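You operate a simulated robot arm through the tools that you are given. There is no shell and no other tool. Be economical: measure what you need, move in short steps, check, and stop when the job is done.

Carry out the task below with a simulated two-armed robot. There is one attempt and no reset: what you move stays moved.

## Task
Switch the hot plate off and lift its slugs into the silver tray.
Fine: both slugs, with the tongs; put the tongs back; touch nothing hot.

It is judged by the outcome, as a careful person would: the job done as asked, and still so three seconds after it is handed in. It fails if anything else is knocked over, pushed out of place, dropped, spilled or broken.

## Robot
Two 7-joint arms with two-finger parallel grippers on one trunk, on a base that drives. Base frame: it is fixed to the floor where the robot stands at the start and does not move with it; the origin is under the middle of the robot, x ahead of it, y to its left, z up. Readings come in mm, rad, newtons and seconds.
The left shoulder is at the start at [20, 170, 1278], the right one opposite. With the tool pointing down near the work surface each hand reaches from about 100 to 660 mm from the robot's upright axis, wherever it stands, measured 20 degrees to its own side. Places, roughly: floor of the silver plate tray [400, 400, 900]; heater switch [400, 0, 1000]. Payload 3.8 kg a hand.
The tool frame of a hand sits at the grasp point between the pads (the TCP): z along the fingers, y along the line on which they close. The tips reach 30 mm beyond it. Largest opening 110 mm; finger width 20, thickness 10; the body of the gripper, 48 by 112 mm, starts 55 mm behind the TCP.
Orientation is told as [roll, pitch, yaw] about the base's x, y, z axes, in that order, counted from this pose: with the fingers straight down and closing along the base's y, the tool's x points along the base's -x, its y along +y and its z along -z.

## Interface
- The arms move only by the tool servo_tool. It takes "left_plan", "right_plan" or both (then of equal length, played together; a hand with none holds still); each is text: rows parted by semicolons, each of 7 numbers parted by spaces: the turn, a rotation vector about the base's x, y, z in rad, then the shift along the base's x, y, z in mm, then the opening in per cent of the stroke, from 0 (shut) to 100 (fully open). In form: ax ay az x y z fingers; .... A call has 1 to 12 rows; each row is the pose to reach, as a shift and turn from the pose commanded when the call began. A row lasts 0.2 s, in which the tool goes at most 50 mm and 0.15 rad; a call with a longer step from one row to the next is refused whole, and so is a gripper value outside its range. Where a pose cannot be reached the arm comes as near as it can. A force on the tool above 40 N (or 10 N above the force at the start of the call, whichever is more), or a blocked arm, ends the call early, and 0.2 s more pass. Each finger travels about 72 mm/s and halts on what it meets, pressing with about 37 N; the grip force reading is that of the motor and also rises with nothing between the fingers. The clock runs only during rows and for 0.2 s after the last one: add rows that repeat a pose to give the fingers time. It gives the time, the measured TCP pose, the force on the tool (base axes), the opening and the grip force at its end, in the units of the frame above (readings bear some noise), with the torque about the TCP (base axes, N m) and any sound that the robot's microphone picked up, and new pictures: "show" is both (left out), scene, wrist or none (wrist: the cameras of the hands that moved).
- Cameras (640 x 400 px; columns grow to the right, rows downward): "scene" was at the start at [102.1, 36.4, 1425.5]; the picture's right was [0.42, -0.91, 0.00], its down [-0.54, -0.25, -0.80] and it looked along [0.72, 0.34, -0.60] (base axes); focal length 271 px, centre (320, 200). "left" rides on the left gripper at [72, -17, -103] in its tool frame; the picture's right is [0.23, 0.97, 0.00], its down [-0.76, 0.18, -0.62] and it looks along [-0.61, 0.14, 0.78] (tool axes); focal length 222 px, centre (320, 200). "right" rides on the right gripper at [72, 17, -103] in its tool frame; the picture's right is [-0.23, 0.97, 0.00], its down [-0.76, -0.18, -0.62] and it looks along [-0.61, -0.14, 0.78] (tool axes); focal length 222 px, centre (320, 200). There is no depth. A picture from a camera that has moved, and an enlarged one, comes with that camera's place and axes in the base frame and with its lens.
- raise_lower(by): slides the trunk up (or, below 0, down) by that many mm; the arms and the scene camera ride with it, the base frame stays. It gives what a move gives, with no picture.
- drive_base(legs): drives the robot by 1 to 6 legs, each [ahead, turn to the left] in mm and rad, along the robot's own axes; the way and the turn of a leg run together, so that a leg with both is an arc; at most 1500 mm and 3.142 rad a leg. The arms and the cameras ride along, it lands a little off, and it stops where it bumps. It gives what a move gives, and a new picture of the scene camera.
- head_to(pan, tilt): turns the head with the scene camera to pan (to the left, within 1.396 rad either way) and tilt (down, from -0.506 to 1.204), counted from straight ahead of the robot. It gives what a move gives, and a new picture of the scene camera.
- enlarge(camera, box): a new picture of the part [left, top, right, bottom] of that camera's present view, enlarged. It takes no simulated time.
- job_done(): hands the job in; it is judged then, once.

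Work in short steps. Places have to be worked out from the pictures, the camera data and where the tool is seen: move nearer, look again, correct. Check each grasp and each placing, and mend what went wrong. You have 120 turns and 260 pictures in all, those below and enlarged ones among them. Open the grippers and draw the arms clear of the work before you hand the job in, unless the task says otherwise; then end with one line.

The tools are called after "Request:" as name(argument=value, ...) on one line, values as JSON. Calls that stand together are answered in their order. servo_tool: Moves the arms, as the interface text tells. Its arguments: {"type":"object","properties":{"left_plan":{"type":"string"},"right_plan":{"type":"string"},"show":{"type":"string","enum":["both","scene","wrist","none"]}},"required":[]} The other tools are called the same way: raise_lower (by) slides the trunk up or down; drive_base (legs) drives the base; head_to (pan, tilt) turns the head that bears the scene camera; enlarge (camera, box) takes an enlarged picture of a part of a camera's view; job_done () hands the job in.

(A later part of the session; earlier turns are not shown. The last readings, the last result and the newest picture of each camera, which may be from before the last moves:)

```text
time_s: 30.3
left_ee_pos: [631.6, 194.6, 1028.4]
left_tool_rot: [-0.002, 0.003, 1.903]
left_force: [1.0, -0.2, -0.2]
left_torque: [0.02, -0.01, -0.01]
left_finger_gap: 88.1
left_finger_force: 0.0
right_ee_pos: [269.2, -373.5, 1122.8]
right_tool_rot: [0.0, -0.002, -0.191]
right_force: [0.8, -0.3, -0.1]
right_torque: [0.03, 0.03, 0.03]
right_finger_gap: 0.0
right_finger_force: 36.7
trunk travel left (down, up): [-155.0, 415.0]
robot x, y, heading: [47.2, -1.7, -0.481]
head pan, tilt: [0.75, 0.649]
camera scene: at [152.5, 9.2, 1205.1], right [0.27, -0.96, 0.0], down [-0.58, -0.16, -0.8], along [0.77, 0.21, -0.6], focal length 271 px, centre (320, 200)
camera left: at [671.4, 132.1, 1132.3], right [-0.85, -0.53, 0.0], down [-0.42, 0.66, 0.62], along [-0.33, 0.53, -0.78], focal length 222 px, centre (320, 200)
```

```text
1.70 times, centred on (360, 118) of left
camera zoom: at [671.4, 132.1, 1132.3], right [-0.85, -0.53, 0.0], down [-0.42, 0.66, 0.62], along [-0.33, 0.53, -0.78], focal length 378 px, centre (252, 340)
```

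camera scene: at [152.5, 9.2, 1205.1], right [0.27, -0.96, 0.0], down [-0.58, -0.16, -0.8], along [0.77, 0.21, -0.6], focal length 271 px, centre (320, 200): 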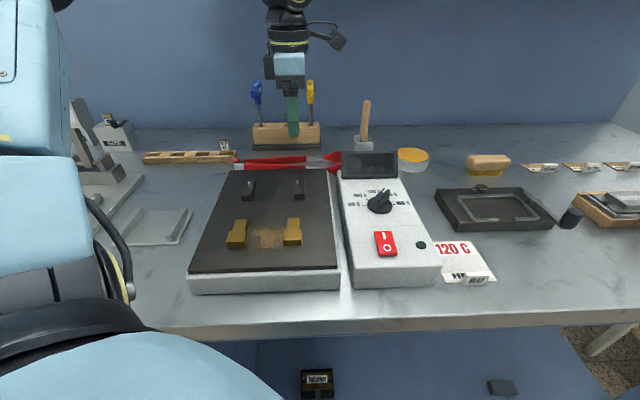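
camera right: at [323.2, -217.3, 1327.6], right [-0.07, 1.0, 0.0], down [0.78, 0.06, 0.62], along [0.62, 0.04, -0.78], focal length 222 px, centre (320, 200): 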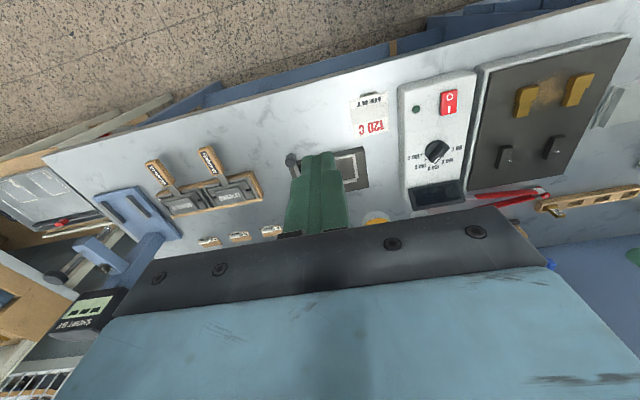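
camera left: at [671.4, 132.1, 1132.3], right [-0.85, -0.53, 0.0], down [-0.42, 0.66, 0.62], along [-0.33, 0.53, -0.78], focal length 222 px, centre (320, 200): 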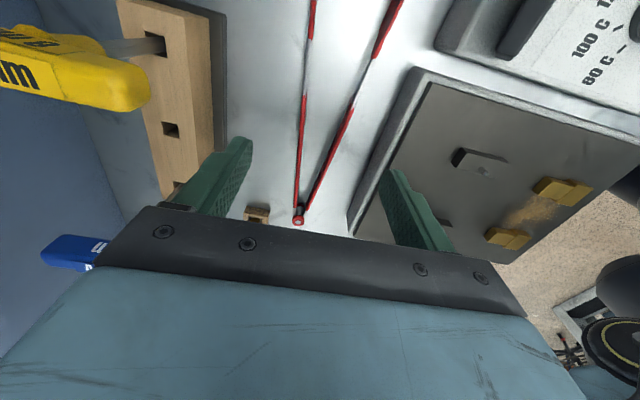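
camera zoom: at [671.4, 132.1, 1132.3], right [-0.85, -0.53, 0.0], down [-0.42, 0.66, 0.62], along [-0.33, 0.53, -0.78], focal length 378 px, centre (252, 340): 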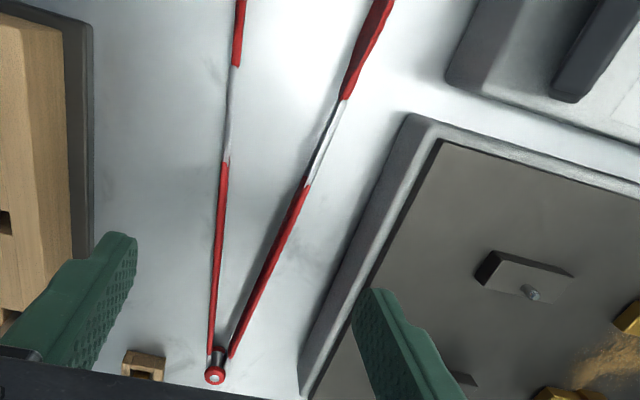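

There is about 30 mm between the near finger and the casing at a grip point (623,214). I narrow the fingers to 55 mm and descend to z≈965 to check alignment.

Request:
servo_tool(left_plan="0 0 0 -4 10 0 60; 0 0 0 -9 19 -25 52; 0 0 0 -9 19 -50 52; 0 0 0 -9 19 -63 52; 0 0 0 -9 19 -63 52", show="both")

Request:
enlarge(camera="left", box=[180, 60, 460, 260])

Request:
enlarge(camera="scene", box=[220, 90, 360, 180])

```text
time_s: 31.5
left_ee_pos: [622.5, 215.7, 966.6]
left_tool_rot: [-0.001, 0.001, 1.902]
left_force: [-0.6, 0.3, -0.3]
left_torque: [-0.03, 0.01, -0.01]
left_finger_gap: 57.2
left_finger_force: 0.1
right_ee_pos: [269.6, -373.8, 1123.1]
right_tool_rot: [0.0, -0.002, -0.19]
right_force: [-0.3, 0.1, 0.0]
right_torque: [-0.02, 0.0, -0.01]
right_finger_gap: 0.2
right_finger_force: 37.2
trunk travel left (down, up): [-155.0, 415.0]
robot x, y, heading: [50.1, -4.5, -0.481]
head pan, tilt: [0.75, 0.649]
camera scene: at [152.7, 9.2, 1205.0], right [0.27, -0.96, 0.0], down [-0.58, -0.16, -0.8], along [0.77, 0.21, -0.6], focal length 271 px, centre (320, 200)
camera left: at [661.8, 151.9, 1069.5], right [-0.85, -0.53, 0.0], down [-0.42, 0.66, 0.62], along [-0.33, 0.53, -0.78], focal length 222 px, centre (320, 200)
```

scene: 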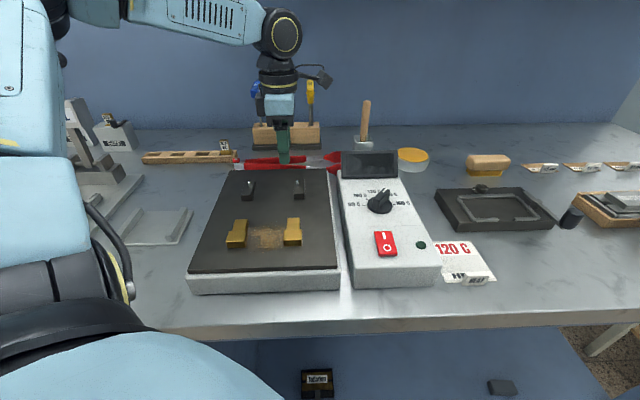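
left: 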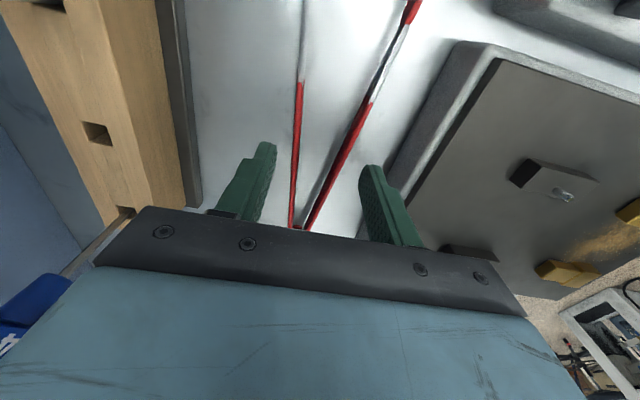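

```text
2.00 times, centred on (320, 160) of left
camera zoom: at [661.8, 151.9, 1069.5], right [-0.85, -0.53, 0.0], down [-0.42, 0.66, 0.62], along [-0.33, 0.53, -0.78], focal length 444 px, centre (320, 280)
```

zoom: 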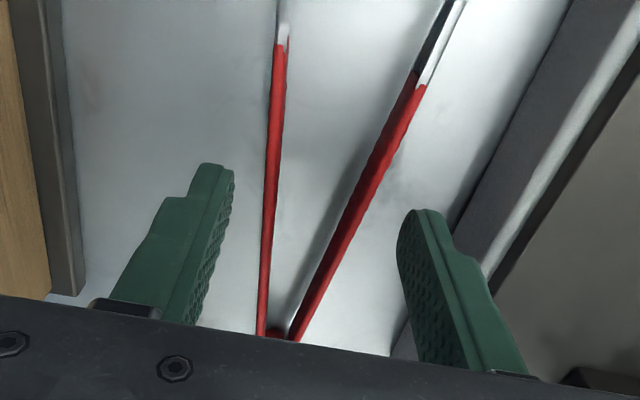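

```text
4.44 times, centred on (290, 135) of scene
camera zoom: at [152.7, 9.2, 1205.0], right [0.27, -0.96, 0.0], down [-0.58, -0.16, -0.8], along [0.77, 0.21, -0.6], focal length 1205 px, centre (453, 489)
```

zoom: 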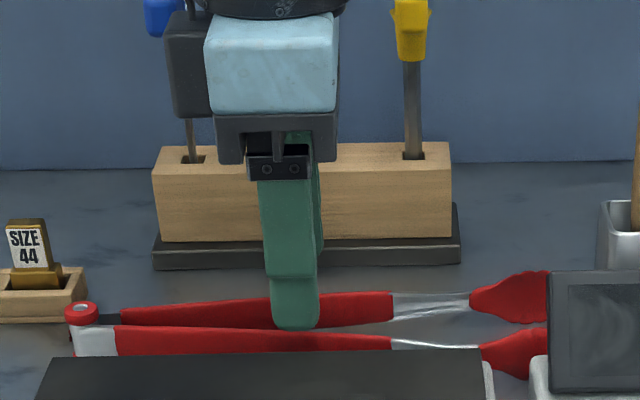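

Both tong arms lie between the fingers, about 30 mm apart. I shift 3 mm to centre, go down to tip height ≈904, then close gently to 27 mm.

Request:
servo_tool(left_plan="0 0 0 3 1 -15 52; 0 0 0 3 1 -25 52; 0 0 0 3 1 -31 52; 0 0 0 3 1 -33 52; 0 0 0 3 1 -33 40; 0 0 0 3 1 -33 32; 0 0 0 3 1 -33 28; 0 0 0 3 1 -33 25; 0 0 0 3 1 -33 25", show="both")

Request:
enlarge(camera="left", box=[180, 0, 460, 260])

Request:
enlarge(camera="scene", box=[220, 90, 360, 180])

```text
time_s: 33.5
left_ee_pos: [624.2, 216.0, 935.2]
left_tool_rot: [-0.002, 0.001, 1.903]
left_force: [-0.1, -0.3, -2.4]
left_torque: [0.01, 0.03, 0.01]
left_finger_gap: 27.8
left_finger_force: 3.7
right_ee_pos: [268.5, -373.6, 1123.4]
right_tool_rot: [-0.001, -0.002, -0.19]
right_force: [0.2, 0.0, -0.4]
right_torque: [-0.01, -0.03, -0.01]
right_finger_gap: 0.2
right_finger_force: 37.0
trunk travel left (down, up): [-155.0, 415.0]
robot x, y, heading: [49.0, -1.5, -0.485]
head pan, tilt: [0.75, 0.649]
camera scene: at [152.8, 9.3, 1205.0], right [0.27, -0.96, 0.0], down [-0.58, -0.16, -0.8], along [0.77, 0.21, -0.6], focal length 271 px, centre (320, 200)
camera left: at [664.5, 153.5, 1038.0], right [-0.85, -0.53, 0.0], down [-0.42, 0.66, 0.62], along [-0.33, 0.53, -0.78], focal length 222 px, centre (320, 200)
```

scene: 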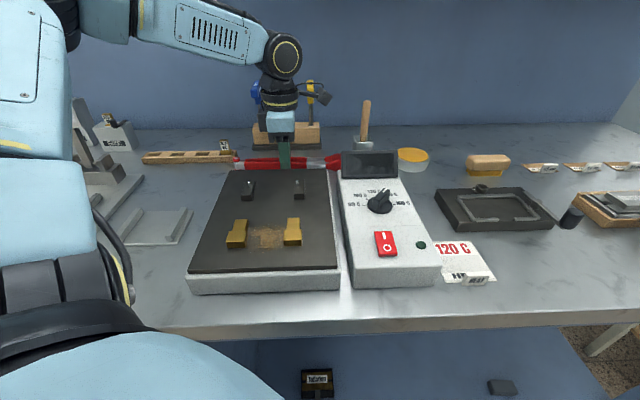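
left: 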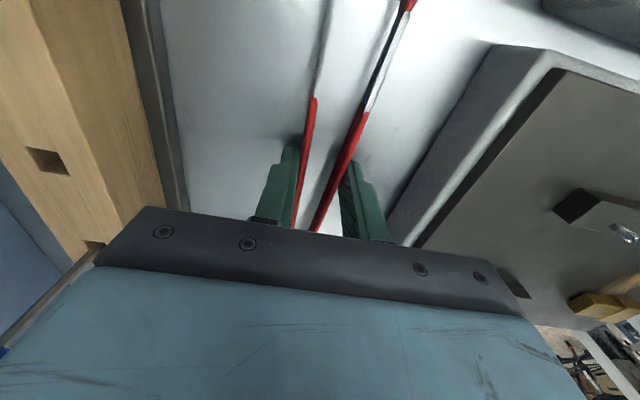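

```text
1.54 times, centred on (320, 130) of left
camera zoom: at [664.5, 153.5, 1038.0], right [-0.85, -0.53, 0.0], down [-0.42, 0.66, 0.62], along [-0.33, 0.53, -0.78], focal length 342 px, centre (320, 308)
```

zoom: 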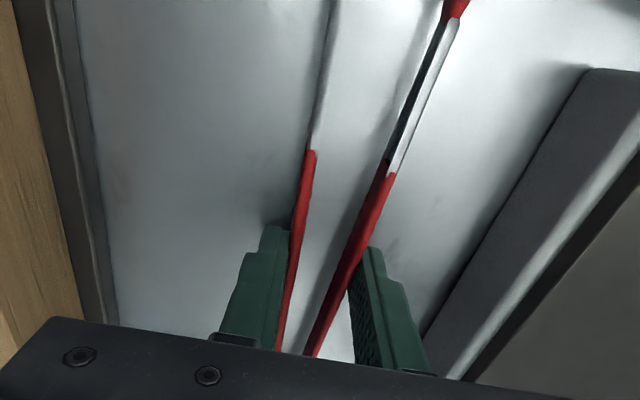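

```text
4.44 times, centred on (290, 135) of scene
camera zoom: at [152.8, 9.3, 1205.0], right [0.27, -0.96, 0.0], down [-0.58, -0.16, -0.8], along [0.77, 0.21, -0.6], focal length 1205 px, centre (453, 489)
```

zoom: 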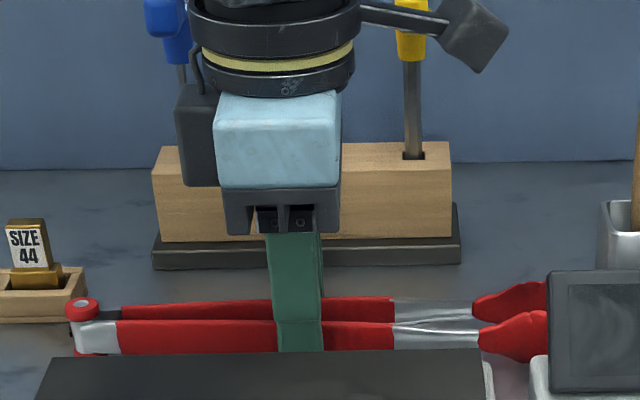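

The tongs are held, with the spring pressing back at 3.7 N. I squeeze slightly more and lift 40 mm to see whether they come level.

Request:
servo_tool(left_plan="0 0 0 0 0 0 22; 0 0 0 0 0 0 22; 0 0 0 0 0 15 22; 0 0 0 0 0 35 22; 0 0 0 0 0 60 22; 0 0 0 0 0 60 22", show="scene")

Request:
enlarge(camera="scene", box=[200, 70, 380, 190])

```text
time_s: 34.9
left_ee_pos: [624.8, 216.7, 995.1]
left_tool_rot: [-0.001, 0.001, 1.903]
left_force: [-0.2, -0.2, -0.5]
left_torque: [0.03, 0.0, 0.0]
left_finger_gap: 26.4
left_finger_force: 3.8
right_ee_pos: [268.9, -373.5, 1122.8]
right_tool_rot: [0.0, -0.001, -0.189]
right_force: [-0.2, -0.5, 0.3]
right_torque: [0.03, -0.01, 0.03]
right_finger_gap: 0.1
right_finger_force: 37.1
trunk travel left (down, up): [-155.0, 415.0]
robot x, y, heading: [45.4, -4.6, -0.481]
head pan, tilt: [0.75, 0.649]
camera scene: at [152.9, 9.3, 1205.0], right [0.27, -0.96, 0.0], down [-0.58, -0.16, -0.8], along [0.77, 0.21, -0.6], focal length 271 px, centre (320, 200)
```

scene: 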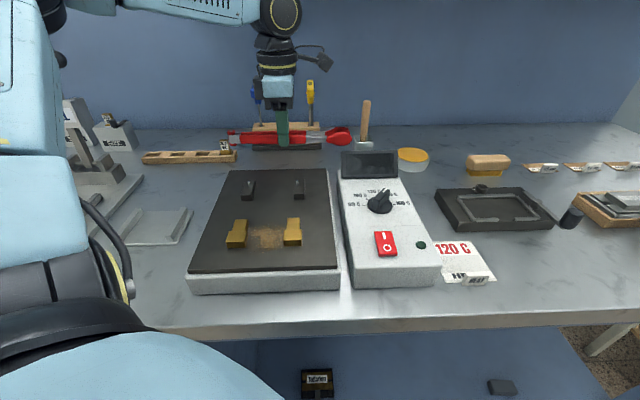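

```text
3.33 times, centred on (290, 130) of scene
camera zoom: at [152.9, 9.3, 1205.0], right [0.27, -0.96, 0.0], down [-0.58, -0.16, -0.8], along [0.77, 0.21, -0.6], focal length 904 px, centre (420, 433)
```

zoom: 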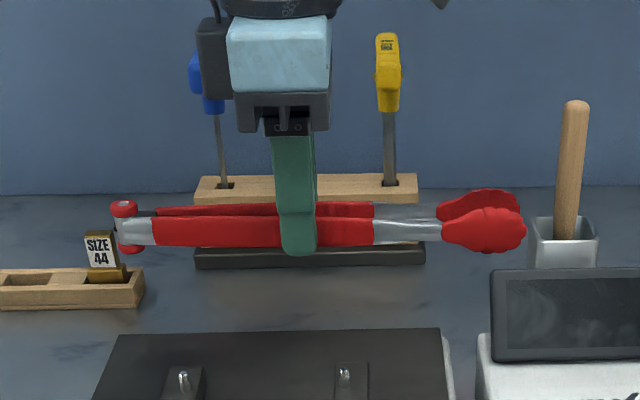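

The tongs lifted level and secure. I raise them, pull back clear of the screwdrivers, and turn them 90° so that the tips point towards me.

Request:
servo_tool(left_plan="0 0 0 -5 0 40 22; 0 0 0 -20 0 80 22; 0 0 0 -40 -5 115 22; 0 0 -0.14 -60 -10 130 22; 0 0 -0.28 -75 -15 130 22; 0 0 -0.42 -90 -20 130 22; 0 0 -0.56 -95 -25 130 22; 0 0 -0.7 -95 -25 130 22; 0 0 -0.84 -95 -25 130 22; 0 0 -0.98 -95 -25 130 22; 0 0 -1.12 -95 -25 130 22; 0 0 -1.26 -95 -25 130 22", show="scene")

```text
time_s: 37.5
left_ee_pos: [531.2, 192.5, 1125.8]
left_tool_rot: [-0.003, 0.002, 0.641]
left_force: [-0.4, -0.2, -1.1]
left_torque: [0.02, -0.05, -0.01]
left_finger_gap: 26.7
left_finger_force: 4.3
right_ee_pos: [270.1, -372.7, 1123.9]
right_tool_rot: [0.001, -0.004, -0.189]
right_force: [-0.8, -0.2, -0.2]
right_torque: [0.0, 0.0, 0.02]
right_finger_gap: 0.1
right_finger_force: 37.2
trunk travel left (down, up): [-155.0, 415.0]
robot x, y, heading: [47.1, -5.9, -0.475]
head pan, tilt: [0.75, 0.649]
camera scene: at [152.8, 9.3, 1205.0], right [0.27, -0.96, 0.0], down [-0.58, -0.16, -0.8], along [0.77, 0.21, -0.6], focal length 271 px, centre (320, 200)
```

scene: 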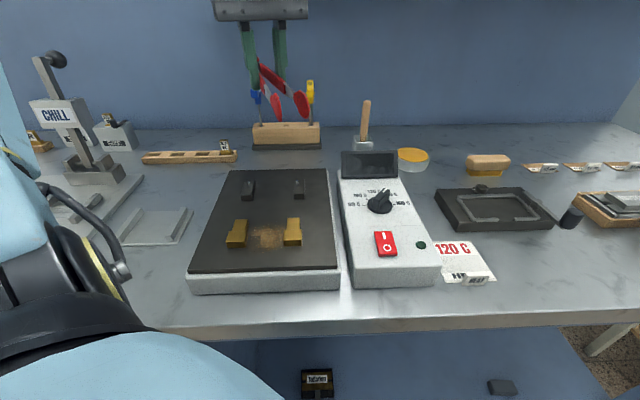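

Held well. I finish the yaw to match the slugs' axis (≈0.31), then pitch the tips down by 0.7 rad.

Request:
servo_tool(left_plan="0 0 -0.12 0 0 0 22; 0 0 -0.24 0 0 0 22; 0 0 -0.33 0 0 15 22; 0 0 -0.33 0 0 30 22", show="none")

Request:
servo_tool(left_plan="0.043 -0.133 0 0 0 0 22; 0.085 -0.267 0 0 0 0 22; 0.128 -0.4 0 0 0 0 22; 0.171 -0.533 0 0 0 0 22; 0.2135 -0.666 0 0 0 0 22; 0.2135 -0.666 0 0 0 0 22", show="both")

Request:
enlarge(camera="scene", box=[180, 0, 360, 300])

```text
time_s: 38.5
left_ee_pos: [529.7, 190.8, 1156.1]
left_tool_rot: [0.0, 0.002, 0.311]
left_force: [0.0, -0.4, -1.2]
left_torque: [0.01, -0.02, 0.02]
left_finger_gap: 26.3
left_finger_force: 3.7
right_ee_pos: [270.5, -373.0, 1123.3]
right_tool_rot: [-0.001, -0.002, -0.19]
right_force: [0.4, -0.5, 0.0]
right_torque: [-0.02, 0.01, -0.05]
right_finger_gap: 0.0
right_finger_force: 36.5
trunk travel left (down, up): [-155.0, 415.0]
robot x, y, heading: [46.7, -5.8, -0.477]
head pan, tilt: [0.75, 0.649]
```

```text
time_s: 39.9
left_ee_pos: [530.7, 192.2, 1155.3]
left_tool_rot: [-0.002, -0.7, 0.313]
left_force: [0.2, -0.3, -0.5]
left_torque: [-0.01, -0.02, 0.02]
left_finger_gap: 26.4
left_finger_force: 4.1
right_ee_pos: [268.9, -372.7, 1124.5]
right_tool_rot: [-0.001, -0.002, -0.191]
right_force: [0.8, -0.2, 0.4]
right_torque: [0.0, -0.01, -0.01]
right_finger_gap: 0.0
right_finger_force: 37.1
trunk travel left (down, up): [-155.0, 415.0]
robot x, y, heading: [46.6, -3.7, -0.484]
head pan, tilt: [0.75, 0.649]
camera scene: at [152.8, 9.3, 1205.0], right [0.27, -0.96, 0.0], down [-0.58, -0.16, -0.8], along [0.77, 0.21, -0.6], focal length 271 px, centre (320, 200)
camera left: at [419.7, 138.3, 1187.4], right [-0.46, 0.87, -0.15], down [0.12, 0.23, 0.97], along [0.88, 0.43, -0.21], focal length 222 px, centre (320, 200)
```

scene: 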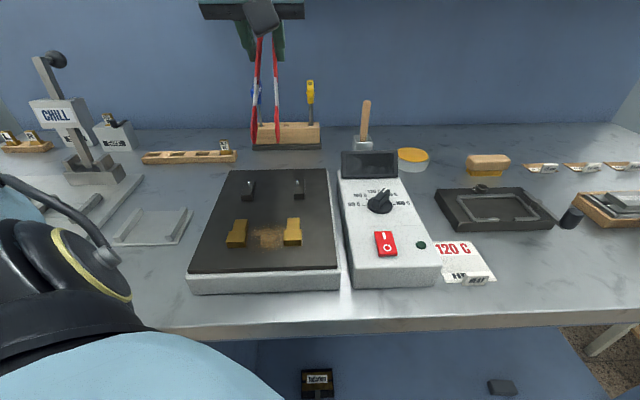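
left: 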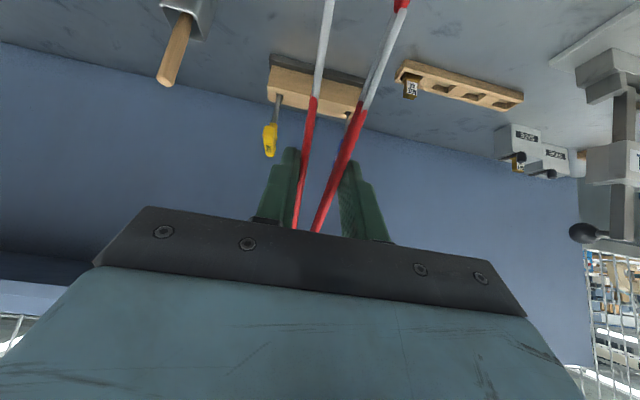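

```text
1.33 times, centred on (270, 150) of scene
camera zoom: at [152.8, 9.3, 1205.0], right [0.27, -0.96, 0.0], down [-0.58, -0.16, -0.8], along [0.77, 0.21, -0.6], focal length 362 px, centre (387, 267)
```

zoom: 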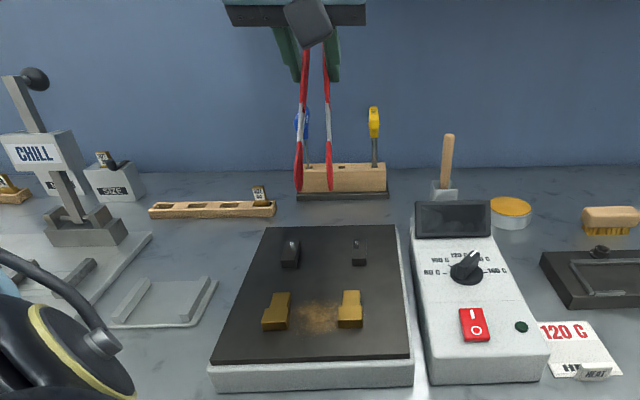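

The tongs hang right, the tip prediction matches the picture (tips near (446,165,1056)), and their gap is about 20 mm inside. Now I enlarge the slugs and the tips to measure.

Request:
enlarge(camera="scene", box=[210, 200, 330, 275])

Request:
enlarge(camera="scene", box=[210, 70, 330, 145])

Request:
enlarge(camera="scene", box=[90, 180, 210, 255])

```text
5.33 times, centred on (270, 238) of scene
camera zoom: at [152.8, 9.3, 1205.0], right [0.27, -0.96, 0.0], down [-0.58, -0.16, -0.8], along [0.77, 0.21, -0.6], focal length 1446 px, centre (587, 0)
```

zoom: 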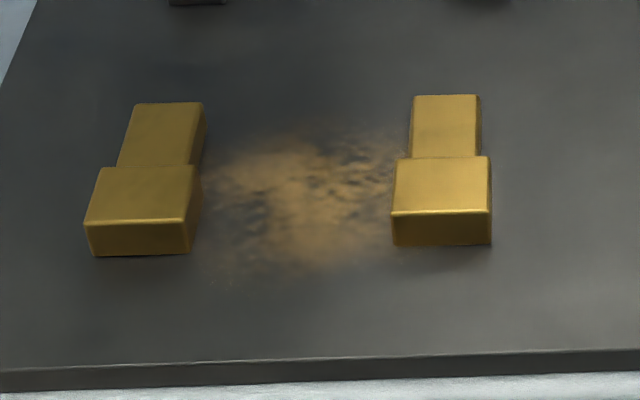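

```text
5.33 times, centred on (270, 108) of scene
camera zoom: at [152.8, 9.3, 1205.0], right [0.27, -0.96, 0.0], down [-0.58, -0.16, -0.8], along [0.77, 0.21, -0.6], focal length 1446 px, centre (587, 693)
```

zoom: 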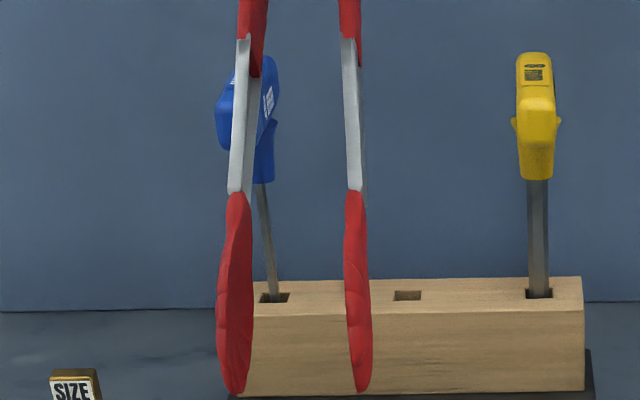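

```text
5.33 times, centred on (150, 218) of scene
camera zoom: at [152.8, 9.3, 1205.0], right [0.27, -0.96, 0.0], down [-0.58, -0.16, -0.8], along [0.77, 0.21, -0.6], focal length 1446 px, centre (1227, 107)
```

zoom: 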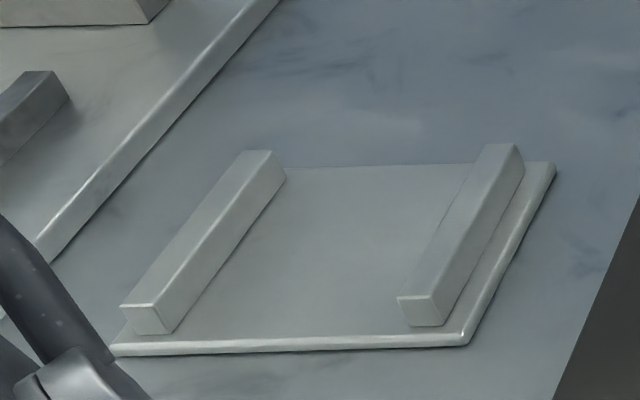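

Slug sizes: block about 25 mm wide, stem 19 mm, 11 mm tall. The right slug's centre is near (392,110), and the plate top is at about z 951. I bring the tips over it, 45 mm above, and ease the opening a little.

Request:
servo_tool(left_plan="0 0 0 -32 -29 -25 22; 0 0 0 -65 -58 -55 22; 0 0 0 -65 -58 -55 24; 0 0 0 -65 -58 -55 26; 0 0 0 -65 -58 -55 27; 0 0 0 -65 -58 -55 27", show="scene")

Request:
enlarge(camera="scene", box=[210, 150, 350, 270])

```text
refused: row 2 steps farther than a row can; nothing moved
```

```text
3.33 times, centred on (280, 210) of scene
camera zoom: at [152.8, 9.3, 1205.0], right [0.27, -0.96, 0.0], down [-0.58, -0.16, -0.8], along [0.77, 0.21, -0.6], focal length 904 px, centre (453, 167)
```

zoom: 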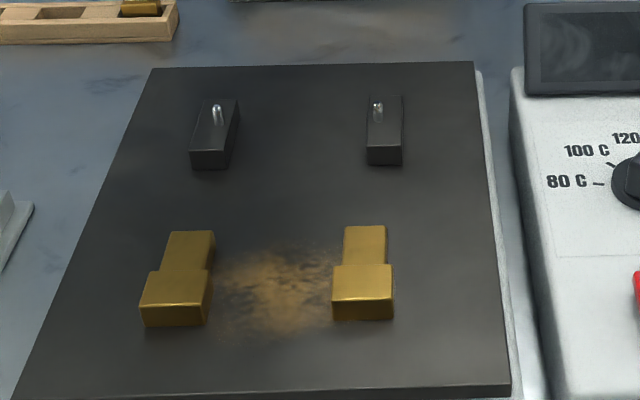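

That call was refused for step size, so I repeat it with smaller steps.

Request:
servo_tool(left_plan="0 0 0 -22 -20 -18 22; 0 0 0 -44 -39 -36 22; 0 0 0 -65 -58 -55 22; 0 0 0 -65 -58 -55 24; 0 0 0 -65 -58 -55 26; 0 0 0 -65 -58 -55 27; 0 0 0 -65 -58 -55 27", show="scene")

Request:
enlarge(camera="scene", box=[210, 150, 350, 270])

```text
time_s: 41.5
left_ee_pos: [463.7, 134.5, 1099.3]
left_tool_rot: [-0.004, -0.699, 0.312]
left_force: [-0.4, -0.6, 0.9]
left_torque: [0.01, -0.03, -0.01]
left_finger_gap: 31.7
left_finger_force: 3.7
right_ee_pos: [270.0, -373.8, 1123.6]
right_tool_rot: [-0.001, -0.002, -0.189]
right_force: [-0.2, -0.4, 0.1]
right_torque: [0.02, 0.0, 0.01]
right_finger_gap: 0.0
right_finger_force: 37.3
trunk travel left (down, up): [-155.0, 415.0]
robot x, y, heading: [49.8, -4.3, -0.486]
head pan, tilt: [0.75, 0.649]
camera scene: at [152.8, 9.2, 1205.0], right [0.27, -0.96, 0.0], down [-0.58, -0.16, -0.8], along [0.77, 0.21, -0.6], focal length 271 px, centre (320, 200)
```

scene: 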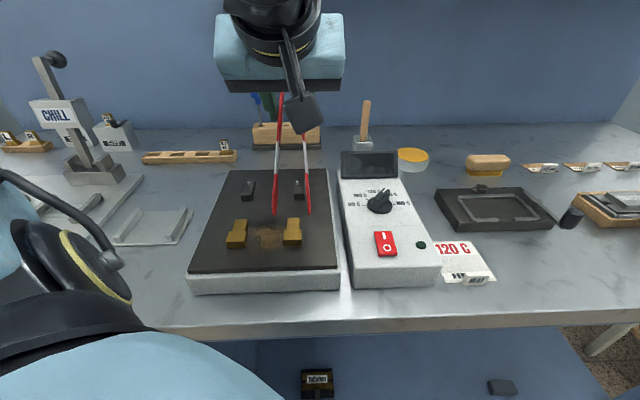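

```text
3.33 times, centred on (280, 210) of scene
camera zoom: at [152.8, 9.2, 1205.0], right [0.27, -0.96, 0.0], down [-0.58, -0.16, -0.8], along [0.77, 0.21, -0.6], focal length 904 px, centre (453, 167)
```

zoom: 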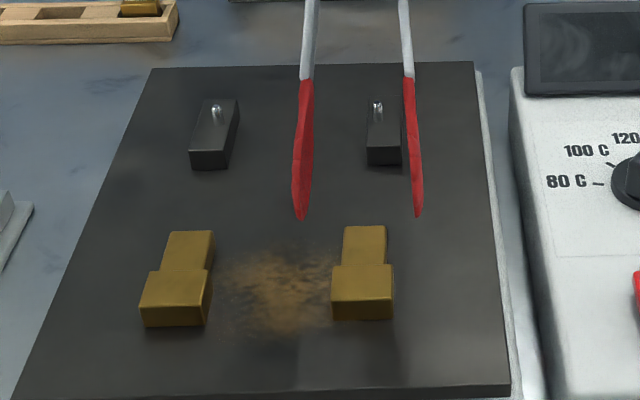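

The inside gap is about 35 mm and the tips are lined up with the slug. I descend 37 mm with a small 5 mm shift and check before gripping.

Request:
servo_tool(left_plan="0 0 0 5 2 -15 27; 0 0 0 5 2 -28 27; 0 0 0 5 2 -37 27; 0 0 0 5 2 -37 27", show="scene")

Request:
enlarge(camera="scene", box=[240, 190, 340, 265])

```text
time_s: 42.5
left_ee_pos: [470.6, 135.6, 1061.8]
left_tool_rot: [-0.003, -0.698, 0.313]
left_force: [-0.1, -0.7, -0.9]
left_torque: [-0.02, 0.0, -0.01]
left_finger_gap: 31.5
left_finger_force: 3.5
right_ee_pos: [268.8, -373.9, 1123.6]
right_tool_rot: [0.0, -0.001, -0.19]
right_force: [0.0, 0.5, 0.0]
right_torque: [0.0, -0.01, 0.02]
right_finger_gap: 0.0
right_finger_force: 36.4
trunk travel left (down, up): [-155.0, 415.0]
robot x, y, heading: [50.1, -6.7, -0.482]
head pan, tilt: [0.75, 0.649]
camera scene: at [152.7, 9.2, 1205.0], right [0.27, -0.96, 0.0], down [-0.58, -0.16, -0.8], along [0.77, 0.21, -0.6], focal length 271 px, centre (320, 200)
```

scene: 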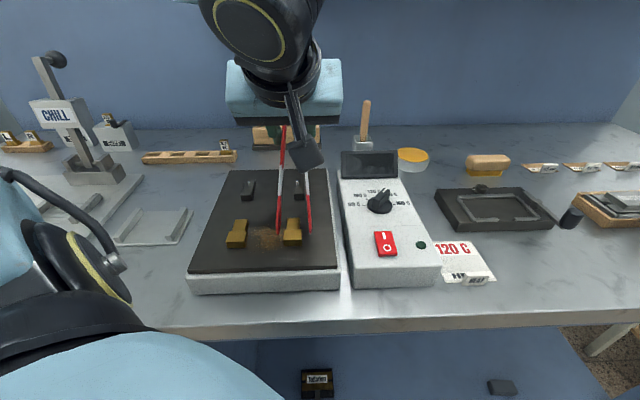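

```text
5.33 times, centred on (290, 228) of scene
camera zoom: at [152.7, 9.2, 1205.0], right [0.27, -0.96, 0.0], down [-0.58, -0.16, -0.8], along [0.77, 0.21, -0.6], focal length 1446 px, centre (480, 53)
```

zoom: 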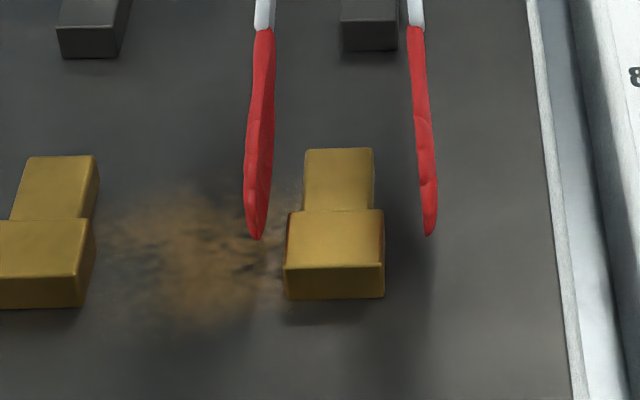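

Tips straddle the block with room each side, slightly right of centre. I move 2 mm left, lower 7 mm, and squeeze step by step.

Request:
servo_tool(left_plan="0 0 0 -1 2 -4 27; 0 0 0 -1 2 -7 27; 0 0 0 -1 2 -7 24; 0 0 0 -1 2 -7 21; 0 0 0 -1 2 -7 18; 0 0 0 -1 2 -7 15; 0 0 0 -1 2 -7 12; 0 0 0 -1 2 -7 12", show="scene")

Request:
enlarge(camera="scene", box=[240, 190, 340, 265])

```text
time_s: 44.3
left_ee_pos: [471.1, 136.7, 1057.0]
left_tool_rot: [-0.004, -0.697, 0.313]
left_force: [-0.3, -1.1, -1.5]
left_torque: [0.04, -0.07, 0.01]
left_finger_gap: 23.9
left_finger_force: 37.1
right_ee_pos: [269.2, -373.1, 1122.9]
right_tool_rot: [0.0, 0.0, -0.19]
right_force: [-0.5, -0.5, -0.4]
right_torque: [0.0, 0.0, -0.03]
right_finger_gap: 0.0
right_finger_force: 37.3
trunk travel left (down, up): [-155.0, 415.0]
robot x, y, heading: [48.2, -2.1, -0.482]
head pan, tilt: [0.75, 0.649]
camera scene: at [152.8, 9.3, 1205.0], right [0.27, -0.96, 0.0], down [-0.58, -0.16, -0.8], along [0.77, 0.21, -0.6], focal length 271 px, centre (320, 200)
```

scene: 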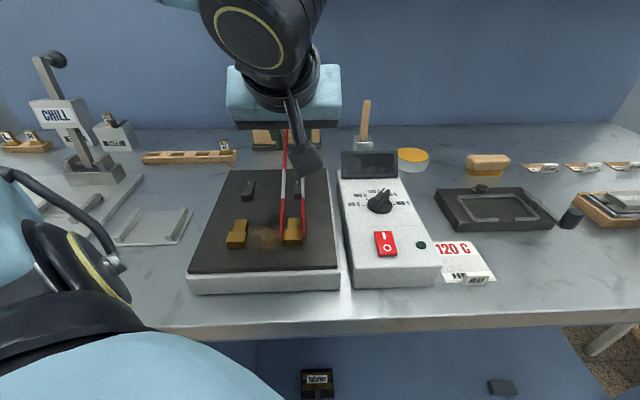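

```text
5.33 times, centred on (290, 228) of scene
camera zoom: at [152.8, 9.3, 1205.0], right [0.27, -0.96, 0.0], down [-0.58, -0.16, -0.8], along [0.77, 0.21, -0.6], focal length 1446 px, centre (480, 53)
```

zoom: 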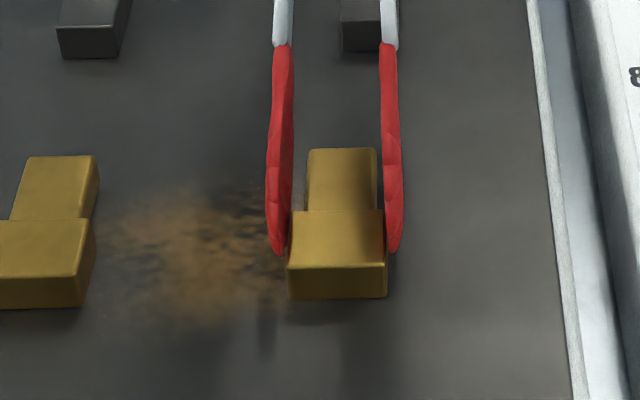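

The slug is clamped at 37 N motor force. I lift it 40 mm slowly and check.

Request:
servo_tool(left_plan="0 0 0 0 0 4 10; 0 0 0 0 0 10 10; 0 0 0 0 0 20 10; 0 0 0 0 0 32 10; 0 0 0 0 0 45 10; 0 0 0 0 0 45 10", show="scene")

Request:
enlarge(camera="scene", box=[230, 160, 350, 250])

```text
time_s: 45.7
left_ee_pos: [469.4, 138.3, 1101.9]
left_tool_rot: [-0.004, -0.698, 0.312]
left_force: [-0.2, -0.4, -1.8]
left_torque: [0.02, -0.08, -0.02]
left_finger_gap: 24.2
left_finger_force: 37.2
right_ee_pos: [269.0, -372.2, 1123.0]
right_tool_rot: [0.0, -0.002, -0.191]
right_force: [-0.4, -0.6, -0.4]
right_torque: [-0.04, 0.03, 0.03]
right_finger_gap: 0.2
right_finger_force: 36.4
trunk travel left (down, up): [-155.0, 415.0]
robot x, y, heading: [47.3, -4.2, -0.478]
head pan, tilt: [0.75, 0.649]
camera scene: at [152.8, 9.3, 1205.0], right [0.27, -0.96, 0.0], down [-0.58, -0.16, -0.8], along [0.77, 0.21, -0.6], focal length 271 px, centre (320, 200)
```

scene: 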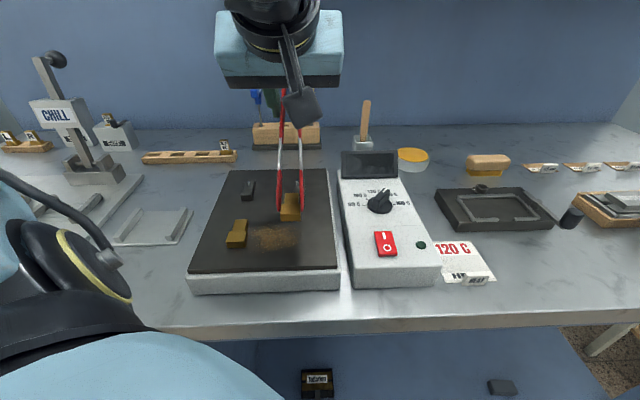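

```text
4.44 times, centred on (290, 205) of scene
camera zoom: at [152.8, 9.3, 1205.0], right [0.27, -0.96, 0.0], down [-0.58, -0.16, -0.8], along [0.77, 0.21, -0.6], focal length 1205 px, centre (453, 178)
```

zoom: 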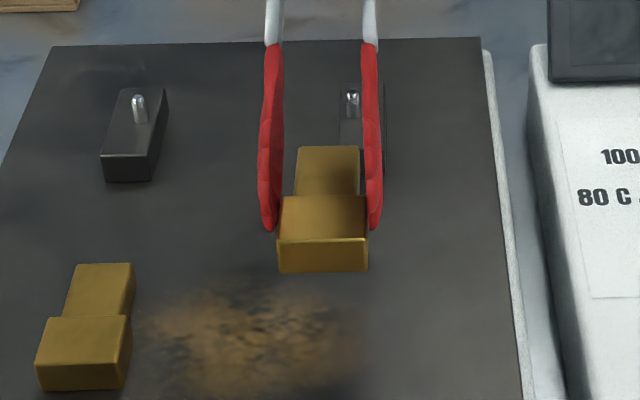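

It's held level. The silver tray's channel is about 62 mm wide between its rails, centred near (396,359). The slugs fit best lying crosswise, one behind the other, so I turn the tongs −90° while carrying the slug over at height.

Request:
servo_tool(left_plan="0 0 0 0 10 30 10; 0 0 0 -3 30 45 10; 0 0 -0.14 -6 50 45 10; 0 0 -0.28 -9 70 45 10; 0 0 -0.42 -12 90 45 10; 0 0 -0.56 -15 110 45 10; 0 0 -0.7 -18 125 45 10; 0 0 -0.84 -21 135 45 10; 0 0 -0.98 -24 145 45 10; 0 0 -1.12 -27 150 45 10; 0 0 -1.26 -29 152 45 10; 0 0 -1.4 -29 152 45 10", show="scene")

```text
time_s: 48.3
left_ee_pos: [442.2, 289.3, 1146.0]
left_tool_rot: [-0.003, -0.697, -1.091]
left_force: [-0.1, 0.5, -3.3]
left_torque: [-0.07, -0.04, 0.0]
left_finger_gap: 23.9
left_finger_force: 37.2
right_ee_pos: [270.0, -373.4, 1122.3]
right_tool_rot: [0.0, -0.002, -0.19]
right_force: [-0.5, 0.5, -0.3]
right_torque: [-0.01, 0.0, -0.02]
right_finger_gap: 0.1
right_finger_force: 37.4
trunk travel left (down, up): [-155.0, 415.0]
robot x, y, heading: [45.9, -1.4, -0.477]
head pan, tilt: [0.75, 0.649]
camera scene: at [153.0, 9.3, 1205.0], right [0.27, -0.96, 0.0], down [-0.58, -0.16, -0.8], along [0.77, 0.21, -0.6], focal length 271 px, centre (320, 200)
```

scene: 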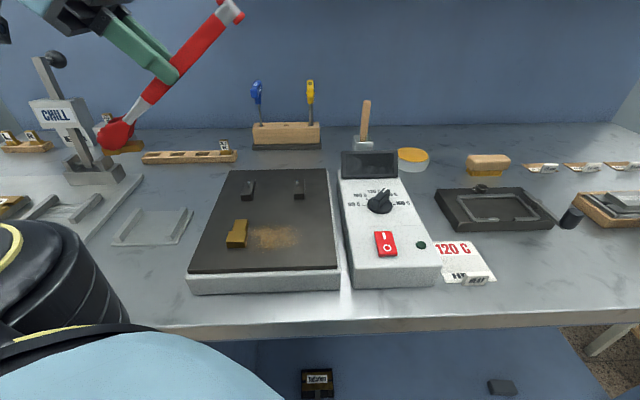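

The slug is still in the tongs. I finish the turn, point the head further left, and look at slug and tray.

Request:
servo_tool(left_plan="0 0 -0.1 0 0 -20 10; 0 0 -0.17 0 0 -50 10; 0 0 -0.17 0 0 -70 10; 0 0 -0.17 0 0 -70 10", show="none")

Request:
head_to(pan=1.15, tilt=0.65)

Request:
enlarge(camera="scene", box=[200, 120, 360, 260])

```text
time_s: 49.3
left_ee_pos: [440.7, 288.8, 1074.7]
left_tool_rot: [-0.003, -0.699, -1.258]
left_force: [-0.7, -0.7, -2.3]
left_torque: [-0.05, 0.0, 0.01]
left_finger_gap: 23.6
left_finger_force: 36.6
right_ee_pos: [270.2, -373.7, 1124.3]
right_tool_rot: [0.0, -0.002, -0.19]
right_force: [-0.5, 0.5, 0.3]
right_torque: [-0.01, 0.02, -0.03]
right_finger_gap: 0.0
right_finger_force: 36.2
trunk travel left (down, up): [-155.0, 415.0]
robot x, y, heading: [48.6, -1.3, -0.482]
head pan, tilt: [0.75, 0.649]
```

```text
time_s: 50.1
left_ee_pos: [440.6, 289.1, 1075.0]
left_tool_rot: [-0.004, -0.697, -1.259]
left_force: [0.3, -0.5, -2.6]
left_torque: [-0.07, -0.03, 0.02]
left_finger_gap: 23.6
left_finger_force: 37.1
right_ee_pos: [268.5, -372.9, 1122.3]
right_tool_rot: [-0.002, -0.002, -0.19]
right_force: [0.5, 0.2, 0.1]
right_torque: [0.0, -0.04, 0.0]
right_finger_gap: 0.0
right_finger_force: 36.7
trunk travel left (down, up): [-155.0, 415.0]
robot x, y, heading: [46.5, -7.4, -0.482]
head pan, tilt: [1.15, 0.649]
camera scene: at [137.2, 40.0, 1205.0], right [0.62, -0.78, 0.0], down [-0.47, -0.37, -0.8], along [0.62, 0.49, -0.6], focal length 271 px, centre (320, 200)
```

scene: 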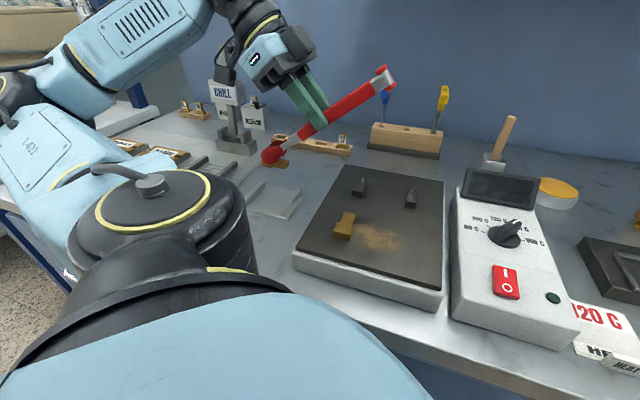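

```text
2.86 times, centred on (280, 190) of scene
camera zoom: at [137.2, 40.0, 1205.0], right [0.62, -0.78, 0.0], down [-0.47, -0.37, -0.8], along [0.62, 0.49, -0.6], focal length 775 px, centre (434, 229)
```

zoom: 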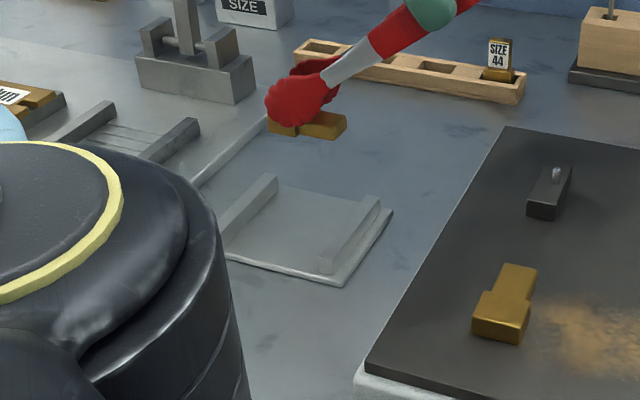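

I enlarge the held slug to measure its place and levelness against the tray.

Request:
enlarge(camera="scene", box=[250, 120, 330, 180])

Request:
enlarge(camera="scene", box=[250, 170, 330, 230])

```text
6.67 times, centred on (290, 150) of scene
camera zoom: at [137.2, 40.0, 1205.0], right [0.62, -0.78, 0.0], down [-0.47, -0.37, -0.8], along [0.62, 0.49, -0.6], focal length 1808 px, centre (520, 533)
```

zoom: 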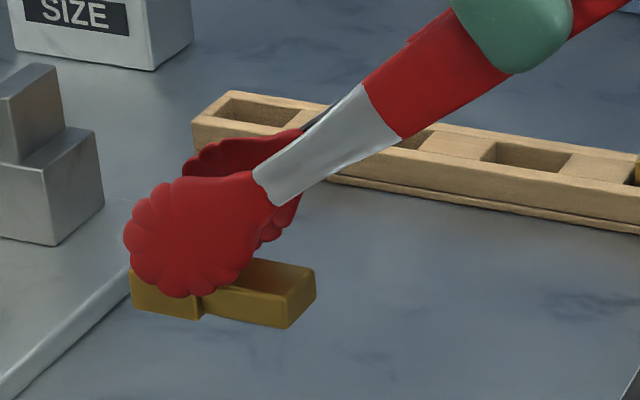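

```text
6.67 times, centred on (290, 200) of scene
camera zoom: at [137.2, 40.0, 1205.0], right [0.62, -0.78, 0.0], down [-0.47, -0.37, -0.8], along [0.62, 0.49, -0.6], focal length 1808 px, centre (520, 200)
```

zoom: 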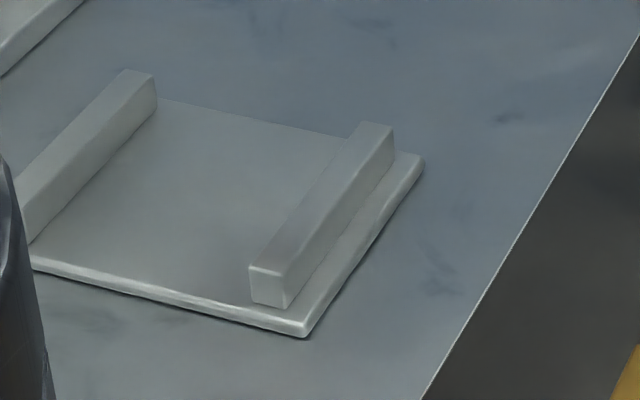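

The slug is level, centred near (418,358). I nudge it +6 mm in y and lower it to about 12 mm above the tray floor, then check.

Request:
servo_tool(left_plan="0 0 0 -2 6 -20 10; 0 0 0 -2 6 -40 10; 0 0 0 -2 6 -54 10; 0 0 0 -2 6 -54 10", show="scene")

Request:
enlarge(camera="scene", box=[245, 140, 325, 220])

```text
time_s: 51.1
left_ee_pos: [440.0, 296.2, 1021.1]
left_tool_rot: [-0.004, -0.699, -1.257]
left_force: [-0.3, -0.4, -2.2]
left_torque: [-0.04, -0.02, 0.0]
left_finger_gap: 23.9
left_finger_force: 37.1
right_ee_pos: [268.7, -372.4, 1124.0]
right_tool_rot: [0.0, -0.002, -0.189]
right_force: [0.1, -0.1, 1.3]
right_torque: [0.0, 0.03, 0.02]
right_finger_gap: 0.0
right_finger_force: 37.0
trunk travel left (down, up): [-155.0, 415.0]
robot x, y, heading: [46.6, -2.2, -0.476]
head pan, tilt: [1.15, 0.649]
camera scene: at [137.2, 40.0, 1205.0], right [0.62, -0.78, 0.0], down [-0.47, -0.38, -0.8], along [0.62, 0.49, -0.6], focal length 271 px, centre (320, 200)
```

scene: 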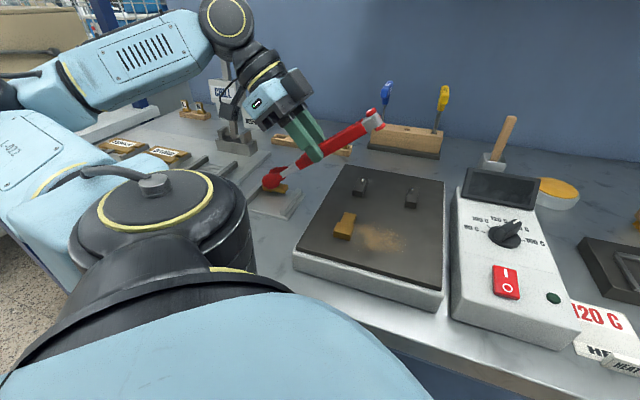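

```text
5.00 times, centred on (285, 180) of scene
camera zoom: at [137.2, 40.0, 1205.0], right [0.62, -0.78, 0.0], down [-0.47, -0.38, -0.8], along [0.62, 0.49, -0.6], focal length 1356 px, centre (495, 300)
```

zoom: 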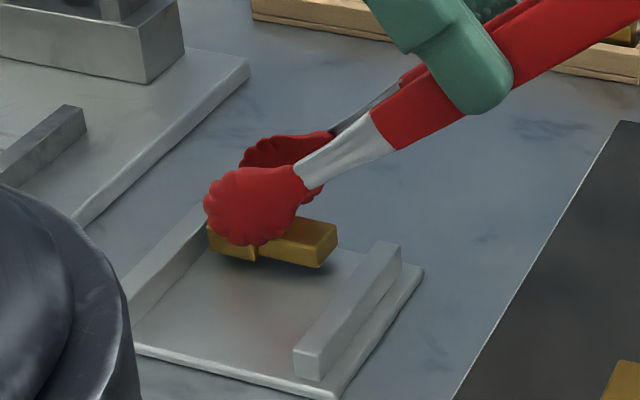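

It's well placed between the rails in the rear half. I lower the rest in 3 mm steps until touch shows on the force.

Request:
servo_tool(left_plan="0 0 0 0 0 -4 10; 0 0 0 0 0 -7 10; 0 0 0 0 0 -9 10; 0 0 0 0 0 -11 10; 0 0 0 0 0 -11 10", show="none")

Request:
enlarge(camera="scene", box=[245, 140, 325, 220])

```text
time_s: 52.3
left_ee_pos: [438.1, 292.5, 1012.0]
left_tool_rot: [0.0, -0.698, -1.258]
left_force: [5.0, -12.5, 22.0]
left_torque: [0.45, 0.08, -0.09]
left_finger_gap: 23.8
left_finger_force: 37.2
right_ee_pos: [268.6, -375.3, 1122.3]
right_tool_rot: [0.004, -0.003, -0.189]
right_force: [-0.8, 0.3, -0.6]
right_torque: [-0.03, 0.0, 0.03]
right_finger_gap: 0.0
right_finger_force: 37.3
trunk travel left (down, up): [-155.0, 415.0]
robot x, y, heading: [51.6, -4.9, -0.48]
head pan, tilt: [1.15, 0.649]
```

```text
5.00 times, centred on (285, 180) of scene
camera zoom: at [136.7, 37.4, 1205.3], right [0.62, -0.78, 0.0], down [-0.47, -0.37, -0.8], along [0.62, 0.5, -0.6], focal length 1356 px, centre (495, 300)
```

zoom: 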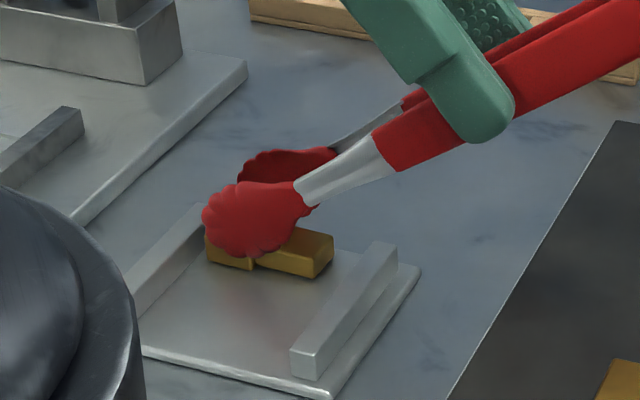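

Touchdown (22 N). I relieve the press by 3 mm, open the tongs gently to the earlier opening, and check before lifting.

Request:
servo_tool(left_plan="0 0 0 0 0 3 10; 0 0 0 0 0 3 15; 0 0 0 0 0 3 19; 0 0 0 0 0 3 22; 0 0 0 0 0 3 24; 0 0 0 0 0 3 25; 0 0 0 0 0 3 25", show="none")

Request:
enlarge(camera="scene", box=[245, 140, 325, 220])

```text
time_s: 53.9
left_ee_pos: [439.2, 295.6, 1014.0]
left_tool_rot: [-0.005, -0.696, -1.257]
left_force: [0.6, -0.6, -0.9]
left_torque: [0.04, 0.0, -0.01]
left_finger_gap: 27.7
left_finger_force: 3.9
right_ee_pos: [269.2, -373.8, 1123.0]
right_tool_rot: [0.0, -0.001, -0.189]
right_force: [0.9, 0.3, 0.4]
right_torque: [-0.01, -0.03, -0.01]
right_finger_gap: 0.0
right_finger_force: 37.3
trunk travel left (down, up): [-155.0, 415.0]
robot x, y, heading: [44.9, -2.5, -0.483]
head pan, tilt: [1.15, 0.649]
```

```text
5.00 times, centred on (285, 180) of scene
camera zoom: at [137.1, 40.1, 1205.0], right [0.62, -0.78, 0.0], down [-0.47, -0.38, -0.8], along [0.62, 0.49, -0.6], focal length 1356 px, centre (495, 300)
```

zoom: 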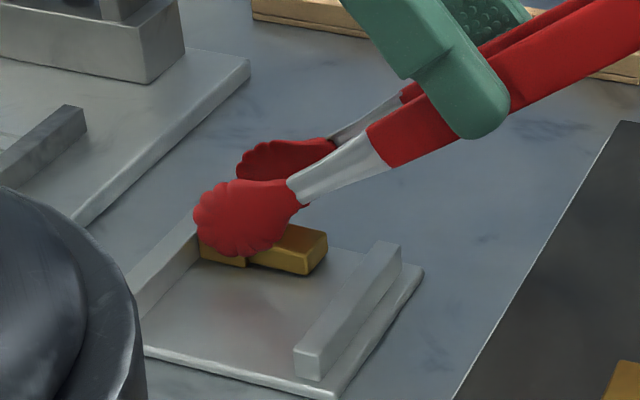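

The tongs are open and the slug sits free. I lift straight up and check it stays.

Request:
servo_tool(left_plan="0 0 0 0 0 5 25; 0 0 0 0 0 15 25; 0 0 0 0 0 40 25; 0 0 0 0 0 80 25; 0 0 0 0 0 130 25; 0 0 0 0 0 130 25", show="none")

Request:
enlarge(camera="scene", box=[240, 130, 360, 250])

```text
time_s: 55.3
left_ee_pos: [439.4, 294.0, 1147.3]
left_tool_rot: [-0.004, -0.699, -1.254]
left_force: [0.0, 0.4, -1.7]
left_torque: [-0.05, 0.01, 0.04]
left_finger_gap: 27.6
left_finger_force: 3.8
right_ee_pos: [270.4, -372.7, 1123.9]
right_tool_rot: [0.0, -0.004, -0.19]
right_force: [-0.2, 0.5, 0.8]
right_torque: [-0.02, 0.02, 0.0]
right_finger_gap: 0.0
right_finger_force: 37.4
trunk travel left (down, up): [-155.0, 415.0]
robot x, y, heading: [51.0, -2.2, -0.478]
head pan, tilt: [1.15, 0.649]
```

```text
3.33 times, centred on (300, 190) of scene
camera zoom: at [137.1, 40.1, 1205.0], right [0.62, -0.78, 0.0], down [-0.47, -0.38, -0.8], along [0.62, 0.49, -0.6], focal length 904 px, centre (387, 233)
```

zoom: 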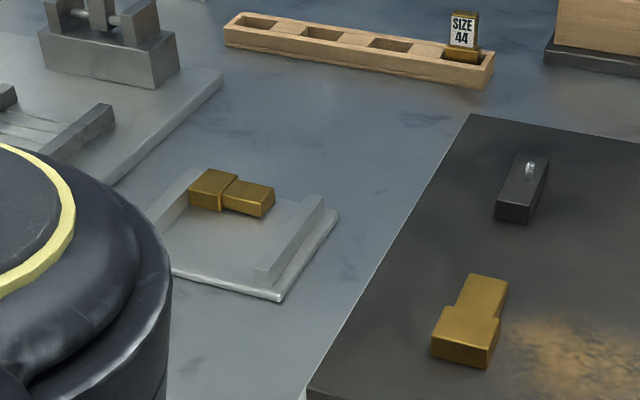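

Request:
enlarge(camera="scene", box=[270, 170, 350, 225])

```text
7.27 times, centred on (310, 198) of scene
camera zoom: at [137.1, 40.1, 1205.0], right [0.62, -0.78, 0.0], down [-0.47, -0.38, -0.8], along [0.62, 0.49, -0.6], focal length 1972 px, centre (393, 218)
```

zoom: 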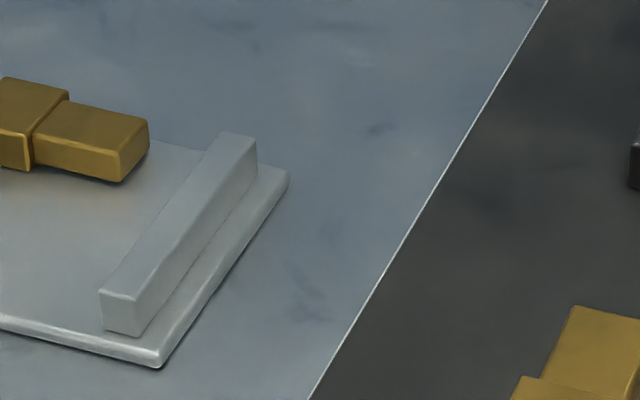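

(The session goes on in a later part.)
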